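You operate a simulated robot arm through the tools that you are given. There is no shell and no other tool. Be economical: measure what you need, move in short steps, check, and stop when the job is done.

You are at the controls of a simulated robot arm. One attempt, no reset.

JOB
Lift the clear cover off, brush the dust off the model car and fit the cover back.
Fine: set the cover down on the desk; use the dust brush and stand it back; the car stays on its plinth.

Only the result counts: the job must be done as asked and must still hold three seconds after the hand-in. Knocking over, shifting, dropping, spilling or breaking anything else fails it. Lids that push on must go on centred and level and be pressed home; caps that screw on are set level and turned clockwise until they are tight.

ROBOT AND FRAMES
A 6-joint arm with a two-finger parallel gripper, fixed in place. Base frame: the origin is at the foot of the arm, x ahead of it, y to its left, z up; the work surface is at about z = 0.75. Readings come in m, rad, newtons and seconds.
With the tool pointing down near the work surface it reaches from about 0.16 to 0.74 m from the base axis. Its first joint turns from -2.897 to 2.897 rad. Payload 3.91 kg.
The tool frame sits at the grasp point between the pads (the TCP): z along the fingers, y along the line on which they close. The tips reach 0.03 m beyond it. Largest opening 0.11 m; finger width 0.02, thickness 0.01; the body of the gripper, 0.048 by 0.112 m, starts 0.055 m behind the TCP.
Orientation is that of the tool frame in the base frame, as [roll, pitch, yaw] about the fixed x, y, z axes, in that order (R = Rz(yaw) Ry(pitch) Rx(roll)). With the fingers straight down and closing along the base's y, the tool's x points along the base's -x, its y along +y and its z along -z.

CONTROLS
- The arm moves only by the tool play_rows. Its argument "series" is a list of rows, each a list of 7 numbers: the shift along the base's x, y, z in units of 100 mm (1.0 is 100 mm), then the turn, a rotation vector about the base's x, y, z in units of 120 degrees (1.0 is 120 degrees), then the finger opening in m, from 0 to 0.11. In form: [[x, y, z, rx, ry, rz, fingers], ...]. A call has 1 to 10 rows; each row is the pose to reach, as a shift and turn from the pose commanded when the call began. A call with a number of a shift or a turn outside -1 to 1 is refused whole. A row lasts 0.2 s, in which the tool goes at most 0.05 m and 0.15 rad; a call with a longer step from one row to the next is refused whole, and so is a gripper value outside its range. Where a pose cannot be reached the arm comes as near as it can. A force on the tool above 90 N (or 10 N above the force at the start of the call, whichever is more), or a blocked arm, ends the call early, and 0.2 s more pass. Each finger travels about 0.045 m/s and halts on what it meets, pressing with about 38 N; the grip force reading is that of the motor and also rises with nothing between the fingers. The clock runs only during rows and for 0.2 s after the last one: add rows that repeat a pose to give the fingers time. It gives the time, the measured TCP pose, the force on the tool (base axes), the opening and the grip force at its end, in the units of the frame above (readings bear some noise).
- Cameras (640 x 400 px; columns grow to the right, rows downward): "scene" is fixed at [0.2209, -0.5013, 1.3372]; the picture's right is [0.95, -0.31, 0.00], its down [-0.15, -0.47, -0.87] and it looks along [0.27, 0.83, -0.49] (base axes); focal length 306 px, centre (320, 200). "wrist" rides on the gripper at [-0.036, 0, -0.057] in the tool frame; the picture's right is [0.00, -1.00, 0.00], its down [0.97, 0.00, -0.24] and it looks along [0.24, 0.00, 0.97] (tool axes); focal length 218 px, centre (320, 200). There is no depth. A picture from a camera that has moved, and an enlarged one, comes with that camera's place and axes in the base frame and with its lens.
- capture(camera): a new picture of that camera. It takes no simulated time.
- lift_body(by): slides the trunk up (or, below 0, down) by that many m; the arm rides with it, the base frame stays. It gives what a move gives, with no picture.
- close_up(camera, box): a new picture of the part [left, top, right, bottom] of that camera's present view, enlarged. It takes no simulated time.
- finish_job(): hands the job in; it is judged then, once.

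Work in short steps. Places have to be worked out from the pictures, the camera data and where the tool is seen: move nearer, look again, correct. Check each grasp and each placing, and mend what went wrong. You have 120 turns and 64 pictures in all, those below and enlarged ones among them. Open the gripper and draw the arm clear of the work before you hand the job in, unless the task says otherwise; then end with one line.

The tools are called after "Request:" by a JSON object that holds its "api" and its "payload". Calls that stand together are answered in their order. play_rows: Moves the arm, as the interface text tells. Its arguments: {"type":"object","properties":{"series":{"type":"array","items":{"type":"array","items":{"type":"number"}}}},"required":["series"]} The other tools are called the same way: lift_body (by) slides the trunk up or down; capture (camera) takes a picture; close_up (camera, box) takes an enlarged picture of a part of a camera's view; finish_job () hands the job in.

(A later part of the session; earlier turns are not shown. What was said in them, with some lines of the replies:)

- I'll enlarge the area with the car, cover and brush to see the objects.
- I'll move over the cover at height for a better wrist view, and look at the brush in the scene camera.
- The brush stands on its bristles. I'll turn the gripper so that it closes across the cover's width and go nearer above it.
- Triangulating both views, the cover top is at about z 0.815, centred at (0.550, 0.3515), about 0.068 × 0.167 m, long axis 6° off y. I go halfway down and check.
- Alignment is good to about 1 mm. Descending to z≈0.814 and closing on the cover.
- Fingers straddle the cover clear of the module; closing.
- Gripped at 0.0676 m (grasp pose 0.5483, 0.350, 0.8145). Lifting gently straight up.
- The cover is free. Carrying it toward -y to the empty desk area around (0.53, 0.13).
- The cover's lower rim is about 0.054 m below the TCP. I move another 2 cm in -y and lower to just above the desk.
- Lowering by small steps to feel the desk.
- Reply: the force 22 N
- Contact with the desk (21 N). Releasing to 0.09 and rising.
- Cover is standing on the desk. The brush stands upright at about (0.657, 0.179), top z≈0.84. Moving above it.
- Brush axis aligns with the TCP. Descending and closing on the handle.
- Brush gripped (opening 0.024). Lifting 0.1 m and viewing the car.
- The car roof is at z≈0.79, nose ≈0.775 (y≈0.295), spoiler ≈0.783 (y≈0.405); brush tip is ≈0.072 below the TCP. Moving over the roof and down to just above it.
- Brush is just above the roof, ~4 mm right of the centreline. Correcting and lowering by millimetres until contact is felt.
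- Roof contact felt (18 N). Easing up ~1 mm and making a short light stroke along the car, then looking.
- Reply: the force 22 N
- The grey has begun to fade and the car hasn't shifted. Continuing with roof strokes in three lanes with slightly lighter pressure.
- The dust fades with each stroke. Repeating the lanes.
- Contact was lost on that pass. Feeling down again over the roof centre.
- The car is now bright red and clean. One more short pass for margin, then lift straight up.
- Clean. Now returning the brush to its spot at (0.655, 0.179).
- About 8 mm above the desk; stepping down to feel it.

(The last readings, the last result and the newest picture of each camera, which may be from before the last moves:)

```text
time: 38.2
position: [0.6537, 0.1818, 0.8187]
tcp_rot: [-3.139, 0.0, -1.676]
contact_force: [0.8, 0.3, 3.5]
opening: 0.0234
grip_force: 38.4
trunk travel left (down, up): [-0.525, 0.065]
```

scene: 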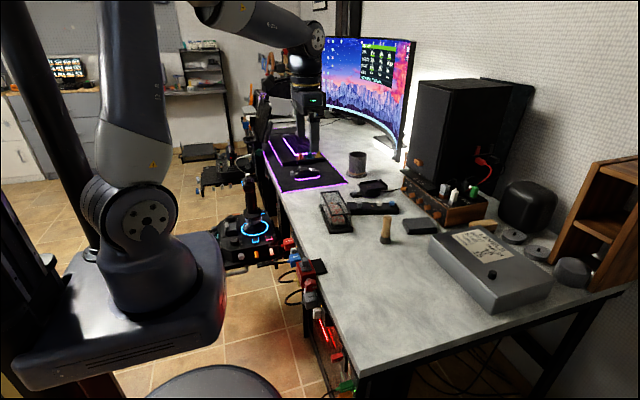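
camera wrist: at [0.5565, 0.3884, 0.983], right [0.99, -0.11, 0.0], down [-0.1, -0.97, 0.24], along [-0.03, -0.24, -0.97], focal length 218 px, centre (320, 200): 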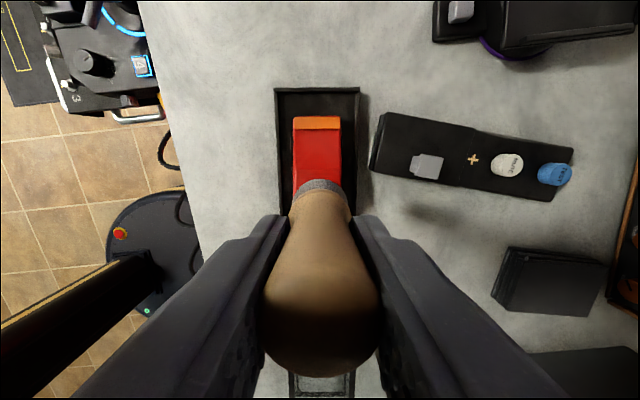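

Contact with the desk. Pressing a hair to seat it, then opening slowly and rising.

Request:
{"api": "play_rows", "payload": {"series": [[0, 0, -0.006, 0, 0, 0, 0.01], [0, 0, -0.006, 0, 0, 0, 0.028], [0, 0, -0.003, 0, 0, 0, 0.04], [0, 0, 0, 0, 0, 0, 0.06], [0, 0, 0, 0, 0, 0, 0.08], [0, 0, 0, 0, 0, 0, 0.09], [0, 0, 0.3, 0, 0, 0, 0.09], [0, 0, 0.6, 0, 0, 0, 0.09], [0, 0, 1.0, 0, 0, 0, 0.09]]}}

Request:
{"api": "capture", "payload": {"camera": "wrist"}}

Request:
{"api": "close_up", "payload": {"camera": "scene", "box": [300, 160, 460, 260]}}

```text
time: 40.2
position: [0.655, 0.1857, 0.9186]
tcp_rot: [3.141, 0.0, -1.676]
contact_force: [0.7, 0.0, 0.4]
opening: 0.0899
grip_force: 0.1
trunk travel left (down, up): [-0.525, 0.065]
```

```text
25 pictures are left
camera wrist: at [0.6591, 0.2216, 0.9776], right [0.99, -0.11, 0.0], down [-0.1, -0.97, 0.24], along [-0.03, -0.24, -0.97], focal length 218 px, centre (320, 200)
```

wrist: 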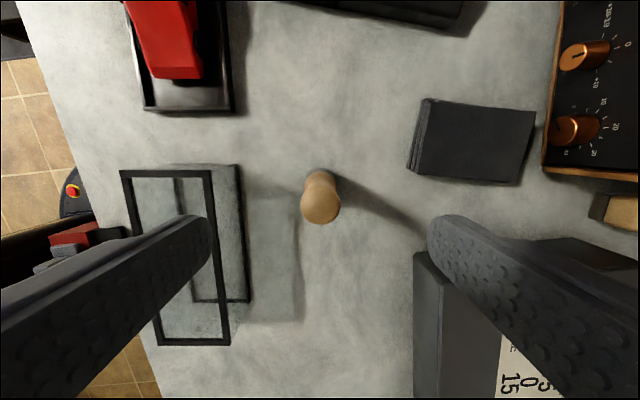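

```text
4.00 times, centred on (380, 210) of scene
camera zoom: at [0.2209, -0.5013, 1.3372], right [0.95, -0.31, 0.0], down [-0.15, -0.47, -0.87], along [0.27, 0.83, -0.49], focal length 1224 px, centre (80, 160)
```

zoom: 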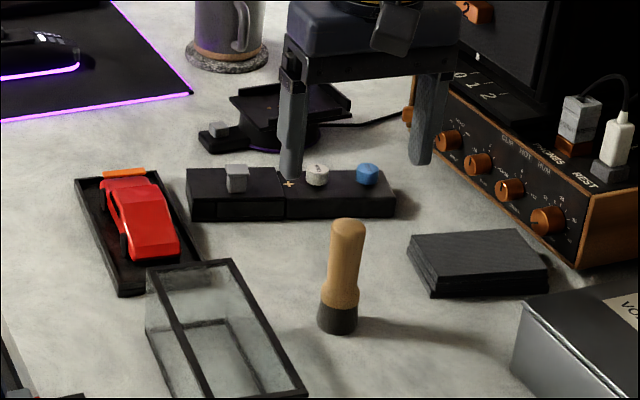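

Brush stands again on its spot. Moving back above the cover.

Request:
{"api": "play_rows", "payload": {"series": [[-0.3, -0.15, 0, 0, 0, 0, 0.1], [-0.6, -0.3, 0, 0, 0, 0, 0.1], [-0.9, -0.45, 0, 0, 0, 0, 0.11]]}}

Request:
{"api": "play_rows", "payload": {"series": [[-0.32, -0.04, 0, 0, 0, 0, 0.11], [-0.32, -0.04, 0, 0, 0, 0, 0.11]]}}

Request:
{"api": "capture", "payload": {"camera": "wrist"}}

```text
time: 41.0
position: [0.5639, 0.1397, 0.9205]
tcp_rot: [-3.141, 0.0, -1.676]
contact_force: [0.3, 0.2, 0.7]
opening: 0.1101
grip_force: 0.1
trunk travel left (down, up): [-0.525, 0.065]
```

```text
time: 41.6
position: [0.5315, 0.1344, 0.9194]
tcp_rot: [3.14, -0.001, -1.678]
contact_force: [-0.1, 0.2, 1.1]
opening: 0.1102
grip_force: 0.0
trunk travel left (down, up): [-0.525, 0.065]
```

```text
23 pictures are left
camera wrist: at [0.5359, 0.1709, 0.9772], right [0.99, -0.11, 0.0], down [-0.1, -0.97, 0.24], along [-0.02, -0.24, -0.97], focal length 218 px, centre (320, 200)
```

wrist: 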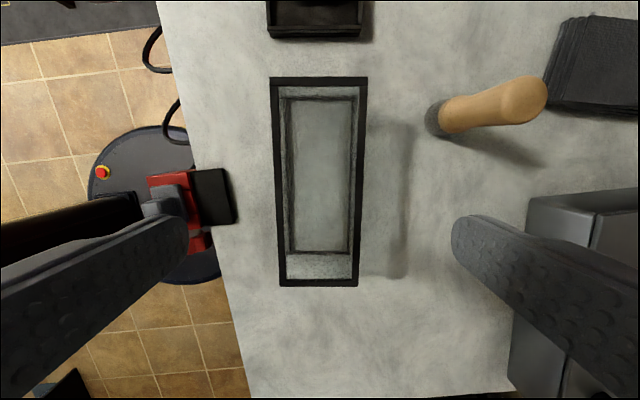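

Aligned within ~1.5 mm; correcting, descending to z≈0.808 and gripping the cover.

Request:
{"api": "play_rows", "payload": {"series": [[-0.014, -0.01, -0.4, 0, 0, 0, 0.11], [-0.014, -0.01, -0.8, 0, 0, 0, 0.11], [-0.014, -0.01, -1.0, 0, 0, 0, 0.11]]}}

Request:
{"api": "play_rows", "payload": {"series": [[0, 0, -0.11, 0, 0, 0, 0.11], [0, 0, -0.11, 0, 0, 0, 0.09], [0, 0, -0.11, 0, 0, 0, 0.075], [0, 0, -0.11, 0, 0, 0, 0.06], [0, 0, -0.11, 0, 0, 0, 0.055], [0, 0, -0.11, 0, 0, 0, 0.055]]}}

Request:
{"api": "capture", "payload": {"camera": "wrist"}}

```text
time: 42.4
position: [0.5337, 0.1333, 0.8195]
tcp_rot: [3.141, 0.0, -1.678]
contact_force: [-0.2, -0.4, -0.3]
opening: 0.1101
grip_force: 0.0
trunk travel left (down, up): [-0.525, 0.065]
```

```text
time: 43.8
position: [0.5332, 0.1322, 0.8105]
tcp_rot: [-3.141, 0.0, -1.678]
contact_force: [0.3, 0.1, -0.3]
opening: 0.0674
grip_force: 38.1
trunk travel left (down, up): [-0.525, 0.065]
```

```text
22 pictures are left
camera wrist: at [0.5369, 0.1689, 0.8671], right [0.99, -0.11, 0.0], down [-0.1, -0.97, 0.24], along [-0.03, -0.24, -0.97], focal length 218 px, centre (320, 200)
```

wrist: 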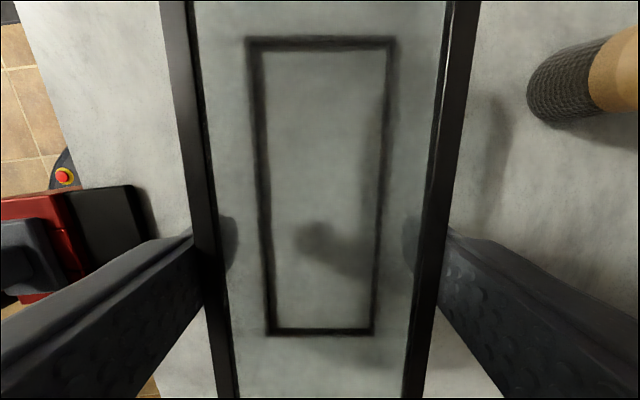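

Gripped again. Lifting 0.1 m and carrying it back toward the plinth.

Request:
{"api": "play_rows", "payload": {"series": [[0, 0, 0.1, 0, 0, 0, 0.055], [0, 0, 0.4, 0, 0, 0, 0.055], [0, 0, 0.8, 0, 0, 0, 0.055], [0, 0, 1.0, 0, 0, 0, 0.055]]}}

Request:
{"api": "play_rows", "payload": {"series": [[0.02, 0.3, 0, 0, 0, 0, 0.055], [0.05, 0.6, 0, 0, 0, 0, 0.055], [0.08, 0.9, 0, 0, 0, 0, 0.055], [0.09, 1.0, 0, 0, 0, 0, 0.055]]}}

Request:
{"api": "play_rows", "payload": {"series": [[0.02, 0.3, 0, 0, 0, 0, 0.055], [0.04, 0.6, 0, 0, 0, 0, 0.055], [0.06, 0.9, 0, 0, 0, 0, 0.055], [0.07, 1.0, 0, 0, 0, 0, 0.055], [0.07, 1.0, 0, 0, 0, 0, 0.055]]}}

```text
time: 44.8
position: [0.5328, 0.1331, 0.9104]
tcp_rot: [-3.141, 0.001, -1.678]
contact_force: [1.0, 0.9, -0.9]
opening: 0.0674
grip_force: 38.0
trunk travel left (down, up): [-0.525, 0.065]
```

```text
time: 45.8
position: [0.5402, 0.2344, 0.9089]
tcp_rot: [3.141, 0.0, -1.677]
contact_force: [0.2, 0.6, -0.6]
opening: 0.0676
grip_force: 37.8
trunk travel left (down, up): [-0.525, 0.065]
```

```text
time: 47.0
position: [0.5481, 0.3329, 0.9083]
tcp_rot: [-3.142, 0.0, -1.677]
contact_force: [-0.4, 0.0, -0.8]
opening: 0.0672
grip_force: 37.9
trunk travel left (down, up): [-0.525, 0.065]
```

Request:
{"api": "play_rows", "payload": {"series": [[0.005, 0.18, 0, 0, 0, 0, 0.055], [0.005, 0.18, -0.2, 0, 0, 0, 0.055], [0.005, 0.18, -0.4, 0, 0, 0, 0.055], [0.005, 0.18, -0.4, 0, 0, 0, 0.055]]}}

Request:
{"api": "capture", "payload": {"camera": "wrist"}}

Request:
{"api": "close_up", "payload": {"camera": "scene", "box": [300, 160, 396, 235]}}

```text
time: 48.0
position: [0.5477, 0.3504, 0.8676]
tcp_rot: [-3.141, 0.0, -1.677]
contact_force: [0.4, -0.1, -0.4]
opening: 0.0675
grip_force: 38.3
trunk travel left (down, up): [-0.525, 0.065]
```

```text
21 pictures are left
camera wrist: at [0.5514, 0.3876, 0.9251], right [0.99, -0.11, 0.0], down [-0.1, -0.97, 0.24], along [-0.03, -0.24, -0.97], focal length 218 px, centre (320, 200)
```

wrist: 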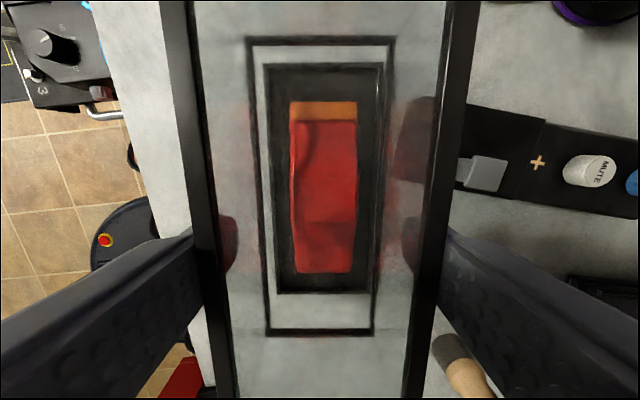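

```text
5.33 times, centred on (348, 198) of scene
camera zoom: at [0.2209, -0.5013, 1.3372], right [0.95, -0.31, 0.0], down [-0.15, -0.47, -0.87], along [0.27, 0.83, -0.49], focal length 1632 px, centre (171, 213)
```

zoom: 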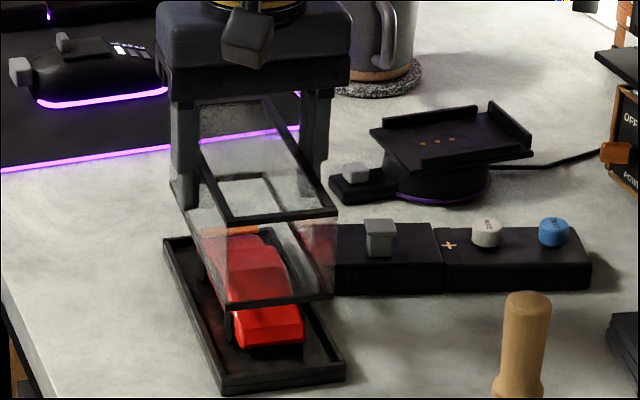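

Request:
{"api": "close_up", "payload": {"camera": "wrist", "box": [230, 20, 410, 350]}}

```text
1.21 times, centred on (320, 185) of wrist
camera zoom: at [0.5514, 0.3876, 0.9251], right [0.99, -0.11, 0.0], down [-0.1, -0.97, 0.24], along [-0.03, -0.24, -0.97], focal length 265 px, centre (320, 218)
```

zoom: 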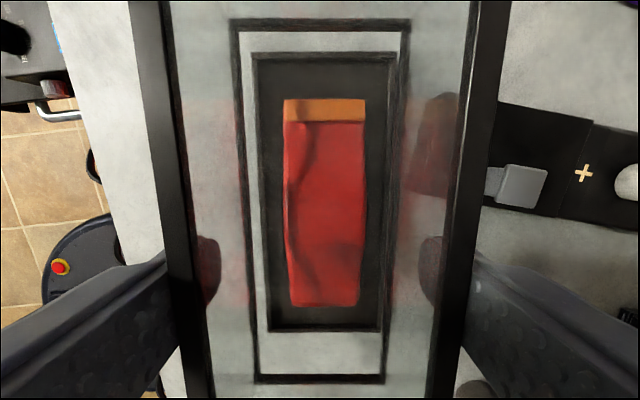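

The plinth is about 2–3 mm to +x of the cover and ~1 mm toward -y. Correcting most of it and lowering the rim to around the car roof for a finer look.

Request:
{"api": "play_rows", "payload": {"series": [[0.022, -0.008, 0, 0, 0, 0, 0.055], [0.022, -0.008, -0.15, 0, 0, 0, 0.055], [0.022, -0.008, -0.3, 0, 0, 0, 0.055], [0.022, -0.008, -0.3, 0, 0, 0, 0.055]]}}

Request:
{"api": "close_up", "payload": {"camera": "wrist", "box": [230, 20, 410, 130]}}

Request:
{"api": "close_up", "payload": {"camera": "wrist", "box": [230, 250, 410, 360]}}

Request:
{"api": "close_up", "payload": {"camera": "scene", "box": [300, 170, 396, 235]}}

```text
time: 49.0
position: [0.5515, 0.3502, 0.8368]
tcp_rot: [-3.14, -0.001, -1.676]
contact_force: [0.2, 0.5, -0.6]
opening: 0.0674
grip_force: 37.6
trunk travel left (down, up): [-0.525, 0.065]
```

```text
3.56 times, centred on (320, 75) of wrist
camera zoom: at [0.5547, 0.3861, 0.8951], right [0.99, -0.11, 0.0], down [-0.1, -0.97, 0.24], along [-0.03, -0.24, -0.97], focal length 776 px, centre (320, 644)
```

zoom: 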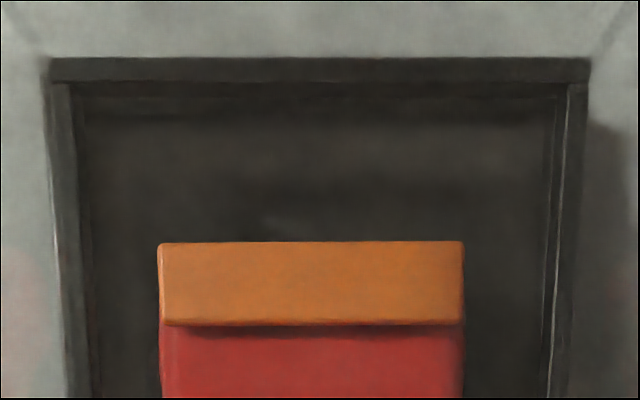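

```text
3.56 times, centred on (320, 305) of wrist
camera zoom: at [0.5547, 0.3861, 0.8951], right [0.99, -0.11, 0.0], down [-0.1, -0.97, 0.24], along [-0.03, -0.24, -0.97], focal length 776 px, centre (320, -173)
```

zoom: 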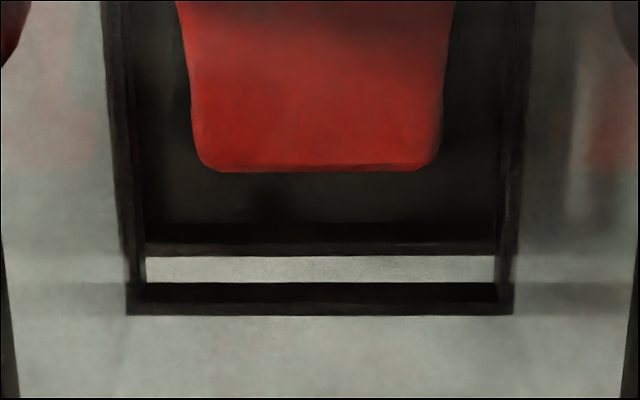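

```text
6.15 times, centred on (348, 202) of scene
camera zoom: at [0.2209, -0.5013, 1.3372], right [0.95, -0.31, 0.0], down [-0.15, -0.47, -0.87], along [0.27, 0.83, -0.49], focal length 1884 px, centre (148, 185)
```

zoom: 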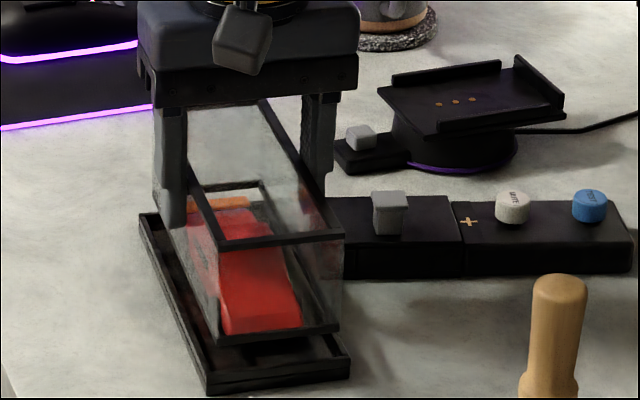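

I need a finer look at the lateral fit; zooming on left and right rims.

Request:
{"api": "close_up", "payload": {"camera": "wrist", "box": [235, 100, 285, 131]}}

Request:
{"api": "close_up", "payload": {"camera": "wrist", "box": [355, 100, 405, 131]}}

```text
12.80 times, centred on (260, 116) of wrist
camera zoom: at [0.5547, 0.3861, 0.8951], right [0.99, -0.11, 0.0], down [-0.1, -0.97, 0.24], along [-0.03, -0.24, -0.97], focal length 2794 px, centre (1088, 1282)
```

zoom: 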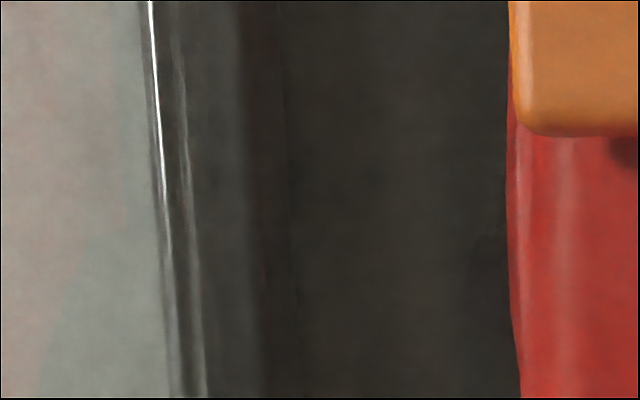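

```text
12.80 times, centred on (380, 116) of wrist
camera zoom: at [0.5547, 0.3861, 0.8951], right [0.99, -0.11, 0.0], down [-0.1, -0.97, 0.24], along [-0.03, -0.24, -0.97], focal length 2794 px, centre (-448, 1282)
```

zoom: 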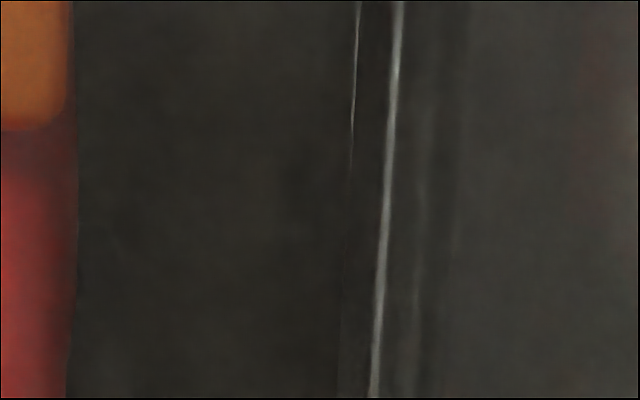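

Laterally symmetric within ~0.5 mm. Now checking the two ends.

Request:
{"api": "close_up", "payload": {"camera": "wrist", "box": [295, 30, 345, 61]}}

Request:
{"api": "close_up", "payload": {"camera": "wrist", "box": [295, 310, 345, 341]}}

```text
12.80 times, centred on (320, 46) of wrist
camera zoom: at [0.5547, 0.3861, 0.8951], right [0.99, -0.11, 0.0], down [-0.1, -0.97, 0.24], along [-0.03, -0.24, -0.97], focal length 2794 px, centre (320, 2178)
```

zoom: 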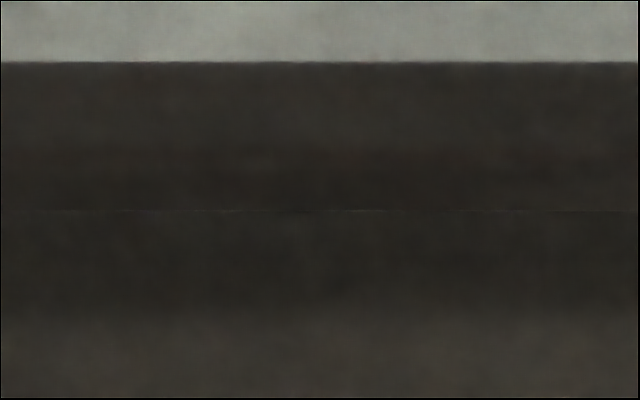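

```text
12.80 times, centred on (320, 326) of wrist
camera zoom: at [0.5547, 0.3861, 0.8951], right [0.99, -0.11, 0.0], down [-0.1, -0.97, 0.24], along [-0.03, -0.24, -0.97], focal length 2794 px, centre (320, -1406)
```

zoom: 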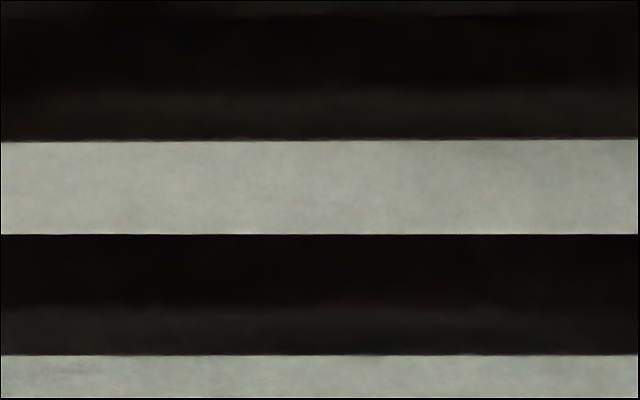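

Both ends agree within ~1 mm. Lowering toward the seat (expected TCP z≈0.816), in small steps at the end.

Request:
{"api": "play_rows", "payload": {"series": [[-0.003, -0.006, -0.07, 0, 0, 0, 0.055], [-0.003, -0.006, -0.13, 0, 0, 0, 0.055], [-0.003, -0.006, -0.15, 0, 0, 0, 0.055], [-0.003, -0.006, -0.16, 0, 0, 0, 0.055], [-0.003, -0.006, -0.17, 0, 0, 0, 0.055]]}}

Request:
{"api": "close_up", "payload": {"camera": "scene", "box": [310, 185, 374, 235]}}

```text
time: 50.2
position: [0.55, 0.3488, 0.8215]
tcp_rot: [-3.141, 0.001, -1.678]
contact_force: [-0.5, 0.9, -0.9]
opening: 0.0674
grip_force: 38.1
trunk travel left (down, up): [-0.525, 0.065]
```

```text
8.00 times, centred on (342, 210) of scene
camera zoom: at [0.2209, -0.5013, 1.3372], right [0.95, -0.31, 0.0], down [-0.15, -0.47, -0.87], along [0.27, 0.83, -0.49], focal length 2449 px, centre (144, 120)
```

zoom: 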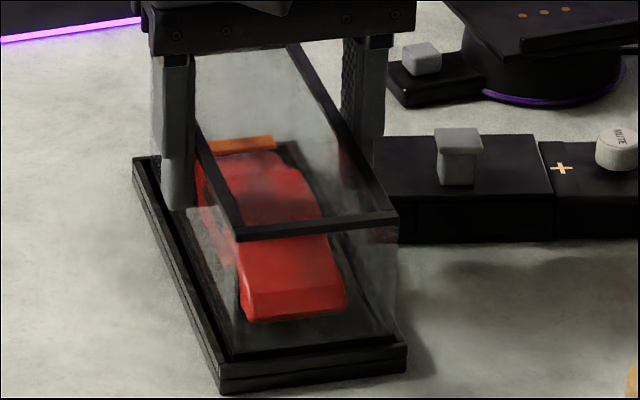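

No contact yet; the cover's rim lies within the plinth rim. Continuing down.

Request:
{"api": "play_rows", "payload": {"series": [[0, 0, -0.01, 0, 0, 0, 0.055], [0, 0, -0.02, 0, 0, 0, 0.055], [0, 0, -0.03, 0, 0, 0, 0.055]]}}

```text
time: 51.0
position: [0.5499, 0.3491, 0.8169]
tcp_rot: [-3.14, -0.001, -1.679]
contact_force: [0.3, -0.5, -0.8]
opening: 0.0674
grip_force: 37.9
trunk travel left (down, up): [-0.525, 0.065]
```

Request:
{"api": "play_rows", "payload": {"series": [[0, 0, -0.008, 0, 0, 0, 0.055], [0, 0, -0.016, 0, 0, 0, 0.055]]}}

Request:
{"api": "close_up", "payload": {"camera": "scene", "box": [310, 185, 374, 235]}}

```text
time: 51.6
position: [0.5504, 0.3497, 0.8168]
tcp_rot: [-3.141, 0.0, -1.678]
contact_force: [1.6, -1.0, 6.4]
opening: 0.0677
grip_force: 38.1
trunk travel left (down, up): [-0.525, 0.065]
```

```text
8.00 times, centred on (342, 210) of scene
camera zoom: at [0.2209, -0.5013, 1.3372], right [0.95, -0.31, 0.0], down [-0.15, -0.47, -0.87], along [0.27, 0.83, -0.49], focal length 2449 px, centre (144, 120)
```

zoom: 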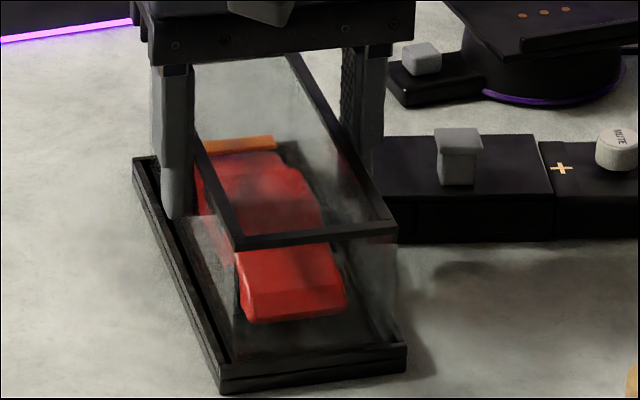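

Contact at about the expected height. Taking the same crop as the initial picture to compare cover height and position.

Request:
{"api": "close_up", "payload": {"camera": "scene", "box": [280, 170, 400, 245]}}

Request:
{"api": "capture", "payload": {"camera": "wrist"}}

```text
5.33 times, centred on (340, 208) of scene
camera zoom: at [0.2209, -0.5013, 1.3372], right [0.95, -0.31, 0.0], down [-0.15, -0.47, -0.87], along [0.27, 0.83, -0.49], focal length 1632 px, centre (213, 160)
```

zoom: 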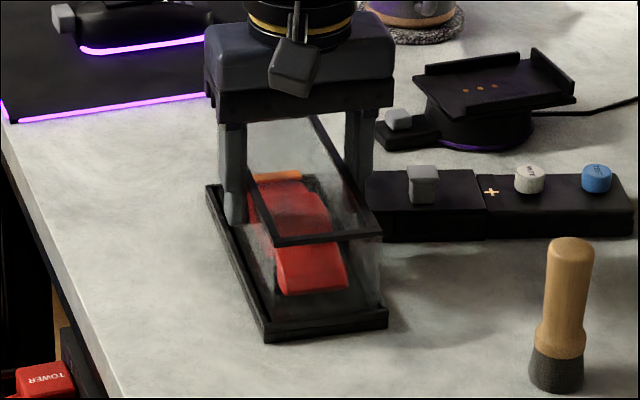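

```text
8 pictures are left
camera wrist: at [0.5542, 0.3854, 0.8751], right [0.99, -0.11, 0.0], down [-0.1, -0.97, 0.24], along [-0.02, -0.24, -0.97], focal length 218 px, centre (320, 200)
```

wrist: 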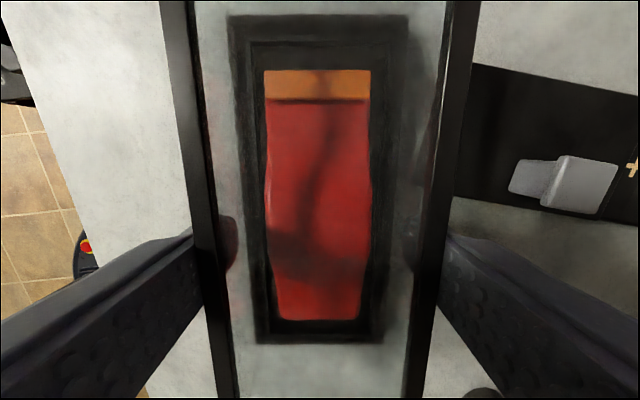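

Position and height match the original picture (TCP 0.8168 matches the seat). Pressing gently to make sure it is home.

Request:
{"api": "play_rows", "payload": {"series": [[-0.003, 0.005, -0.008, 0, 0, 0, 0.055], [-0.003, 0.005, -0.016, 0, 0, 0, 0.055], [-0.003, 0.005, -0.016, 0, 0, 0, 0.055]]}}

```text
time: 52.4
position: [0.5506, 0.3493, 0.8174]
tcp_rot: [-3.138, 0.001, -1.677]
contact_force: [5.4, 0.9, 17.4]
opening: 0.0673
grip_force: 37.2
trunk travel left (down, up): [-0.525, 0.065]
```

Firm, no further travel. Relaxing, opening and rising to inspect.

Request:
{"api": "play_rows", "payload": {"series": [[0, 0, 0.015, 0, 0, 0, 0.055], [0, 0, 0.015, 0, 0, 0, 0.08], [0, 0, 0.015, 0, 0, 0, 0.1], [0, 0, 0.015, 0, 0, 0, 0.1], [0, 0, 0.3, 0, 0, 0, 0.1], [0, 0, 0.7, 0, 0, 0, 0.1], [0, 0, 1.0, 0, 0, 0, 0.1]]}}

Request:
{"api": "close_up", "payload": {"camera": "scene", "box": [310, 185, 374, 235]}}

Request:
{"api": "close_up", "payload": {"camera": "wrist", "box": [240, 50, 400, 320]}}

```text
time: 54.0
position: [0.5489, 0.3488, 0.9147]
tcp_rot: [-3.14, 0.0, -1.677]
contact_force: [-0.5, -0.3, 0.7]
opening: 0.1
grip_force: 0.1
trunk travel left (down, up): [-0.525, 0.065]
```

```text
8.00 times, centred on (342, 210) of scene
camera zoom: at [0.2209, -0.5013, 1.3372], right [0.95, -0.31, 0.0], down [-0.15, -0.47, -0.87], along [0.27, 0.83, -0.49], focal length 2449 px, centre (144, 120)
```

zoom: 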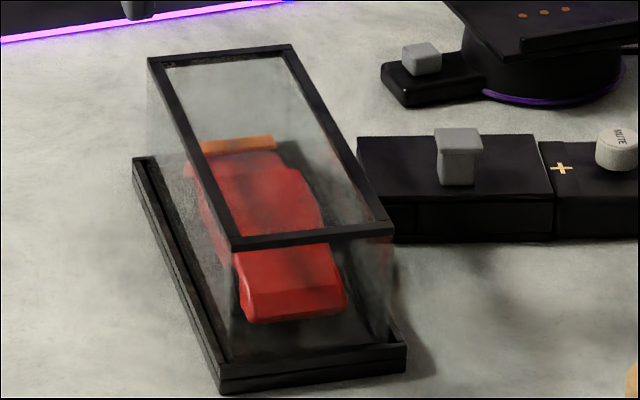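

```text
1.48 times, centred on (320, 185) of wrist
camera zoom: at [0.5529, 0.3843, 0.9729], right [0.99, -0.11, 0.0], down [-0.1, -0.97, 0.24], along [-0.03, -0.24, -0.97], focal length 323 px, centre (320, 222)
```

zoom: 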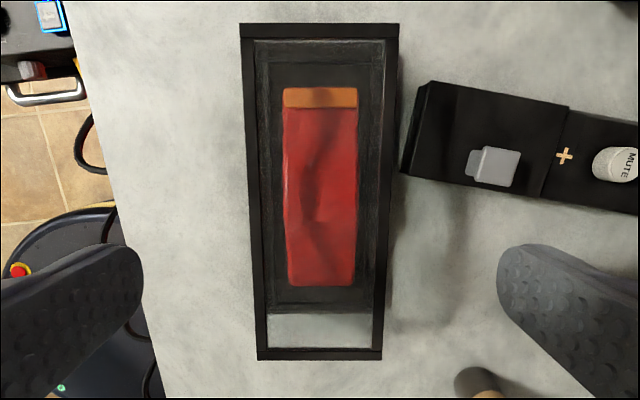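

Cover corners match the original picture to sub-millimetre pixels; it is level and clear. Drawing the arm up and away.

Request:
{"api": "play_rows", "payload": {"series": [[-0.1, 0, 0.4, 0, 0, 0, 0.1], [-0.3, -0.1, 0.8, 0, 0, 0, 0.1], [-0.6, -0.2, 1.0, 0, 0, 0, 0.1], [-0.9, -0.4, 1.0, 0, 0, 0, 0.1], [-0.9, -0.4, 1.0, 0, 0, 0, 0.1]]}}

Request:
{"api": "close_up", "payload": {"camera": "scene", "box": [280, 170, 400, 245]}}

Request:
{"api": "capture", "payload": {"camera": "scene"}}

```text
time: 55.2
position: [0.4617, 0.3091, 1.0159]
tcp_rot: [-3.14, 0.0, -1.677]
contact_force: [0.1, 0.1, -0.4]
opening: 0.1004
grip_force: 0.0
trunk travel left (down, up): [-0.525, 0.065]
```

```text
5.33 times, centred on (340, 208) of scene
camera zoom: at [0.2209, -0.5013, 1.3372], right [0.95, -0.31, 0.0], down [-0.15, -0.47, -0.87], along [0.27, 0.83, -0.49], focal length 1632 px, centre (213, 160)
```

zoom: 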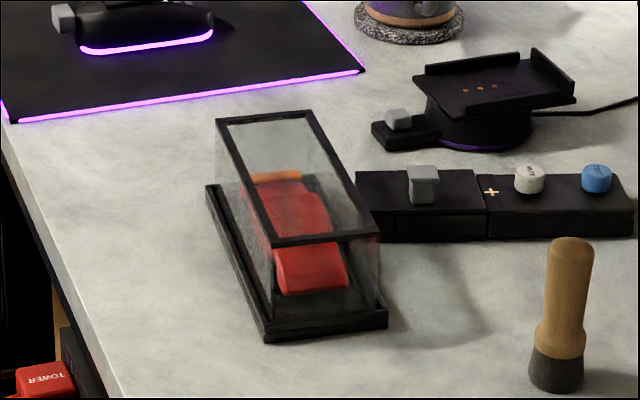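

```text
4 pictures are left
```

scene: 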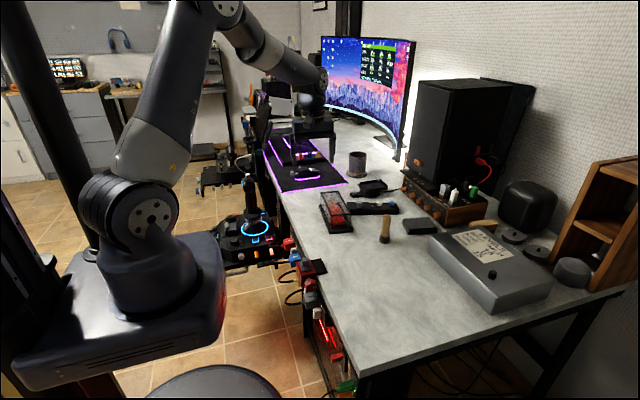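

The cover matches its original place, the car is clean, the brush stands, and the arm is clear: handing in.

Request:
{"api": "finish_job", "payload": {}}

```text
The job is handed in.
```

The model car is brushed clean and still on its plinth, the cover is back in place and pressed down, and the dust brush stands back where it was.
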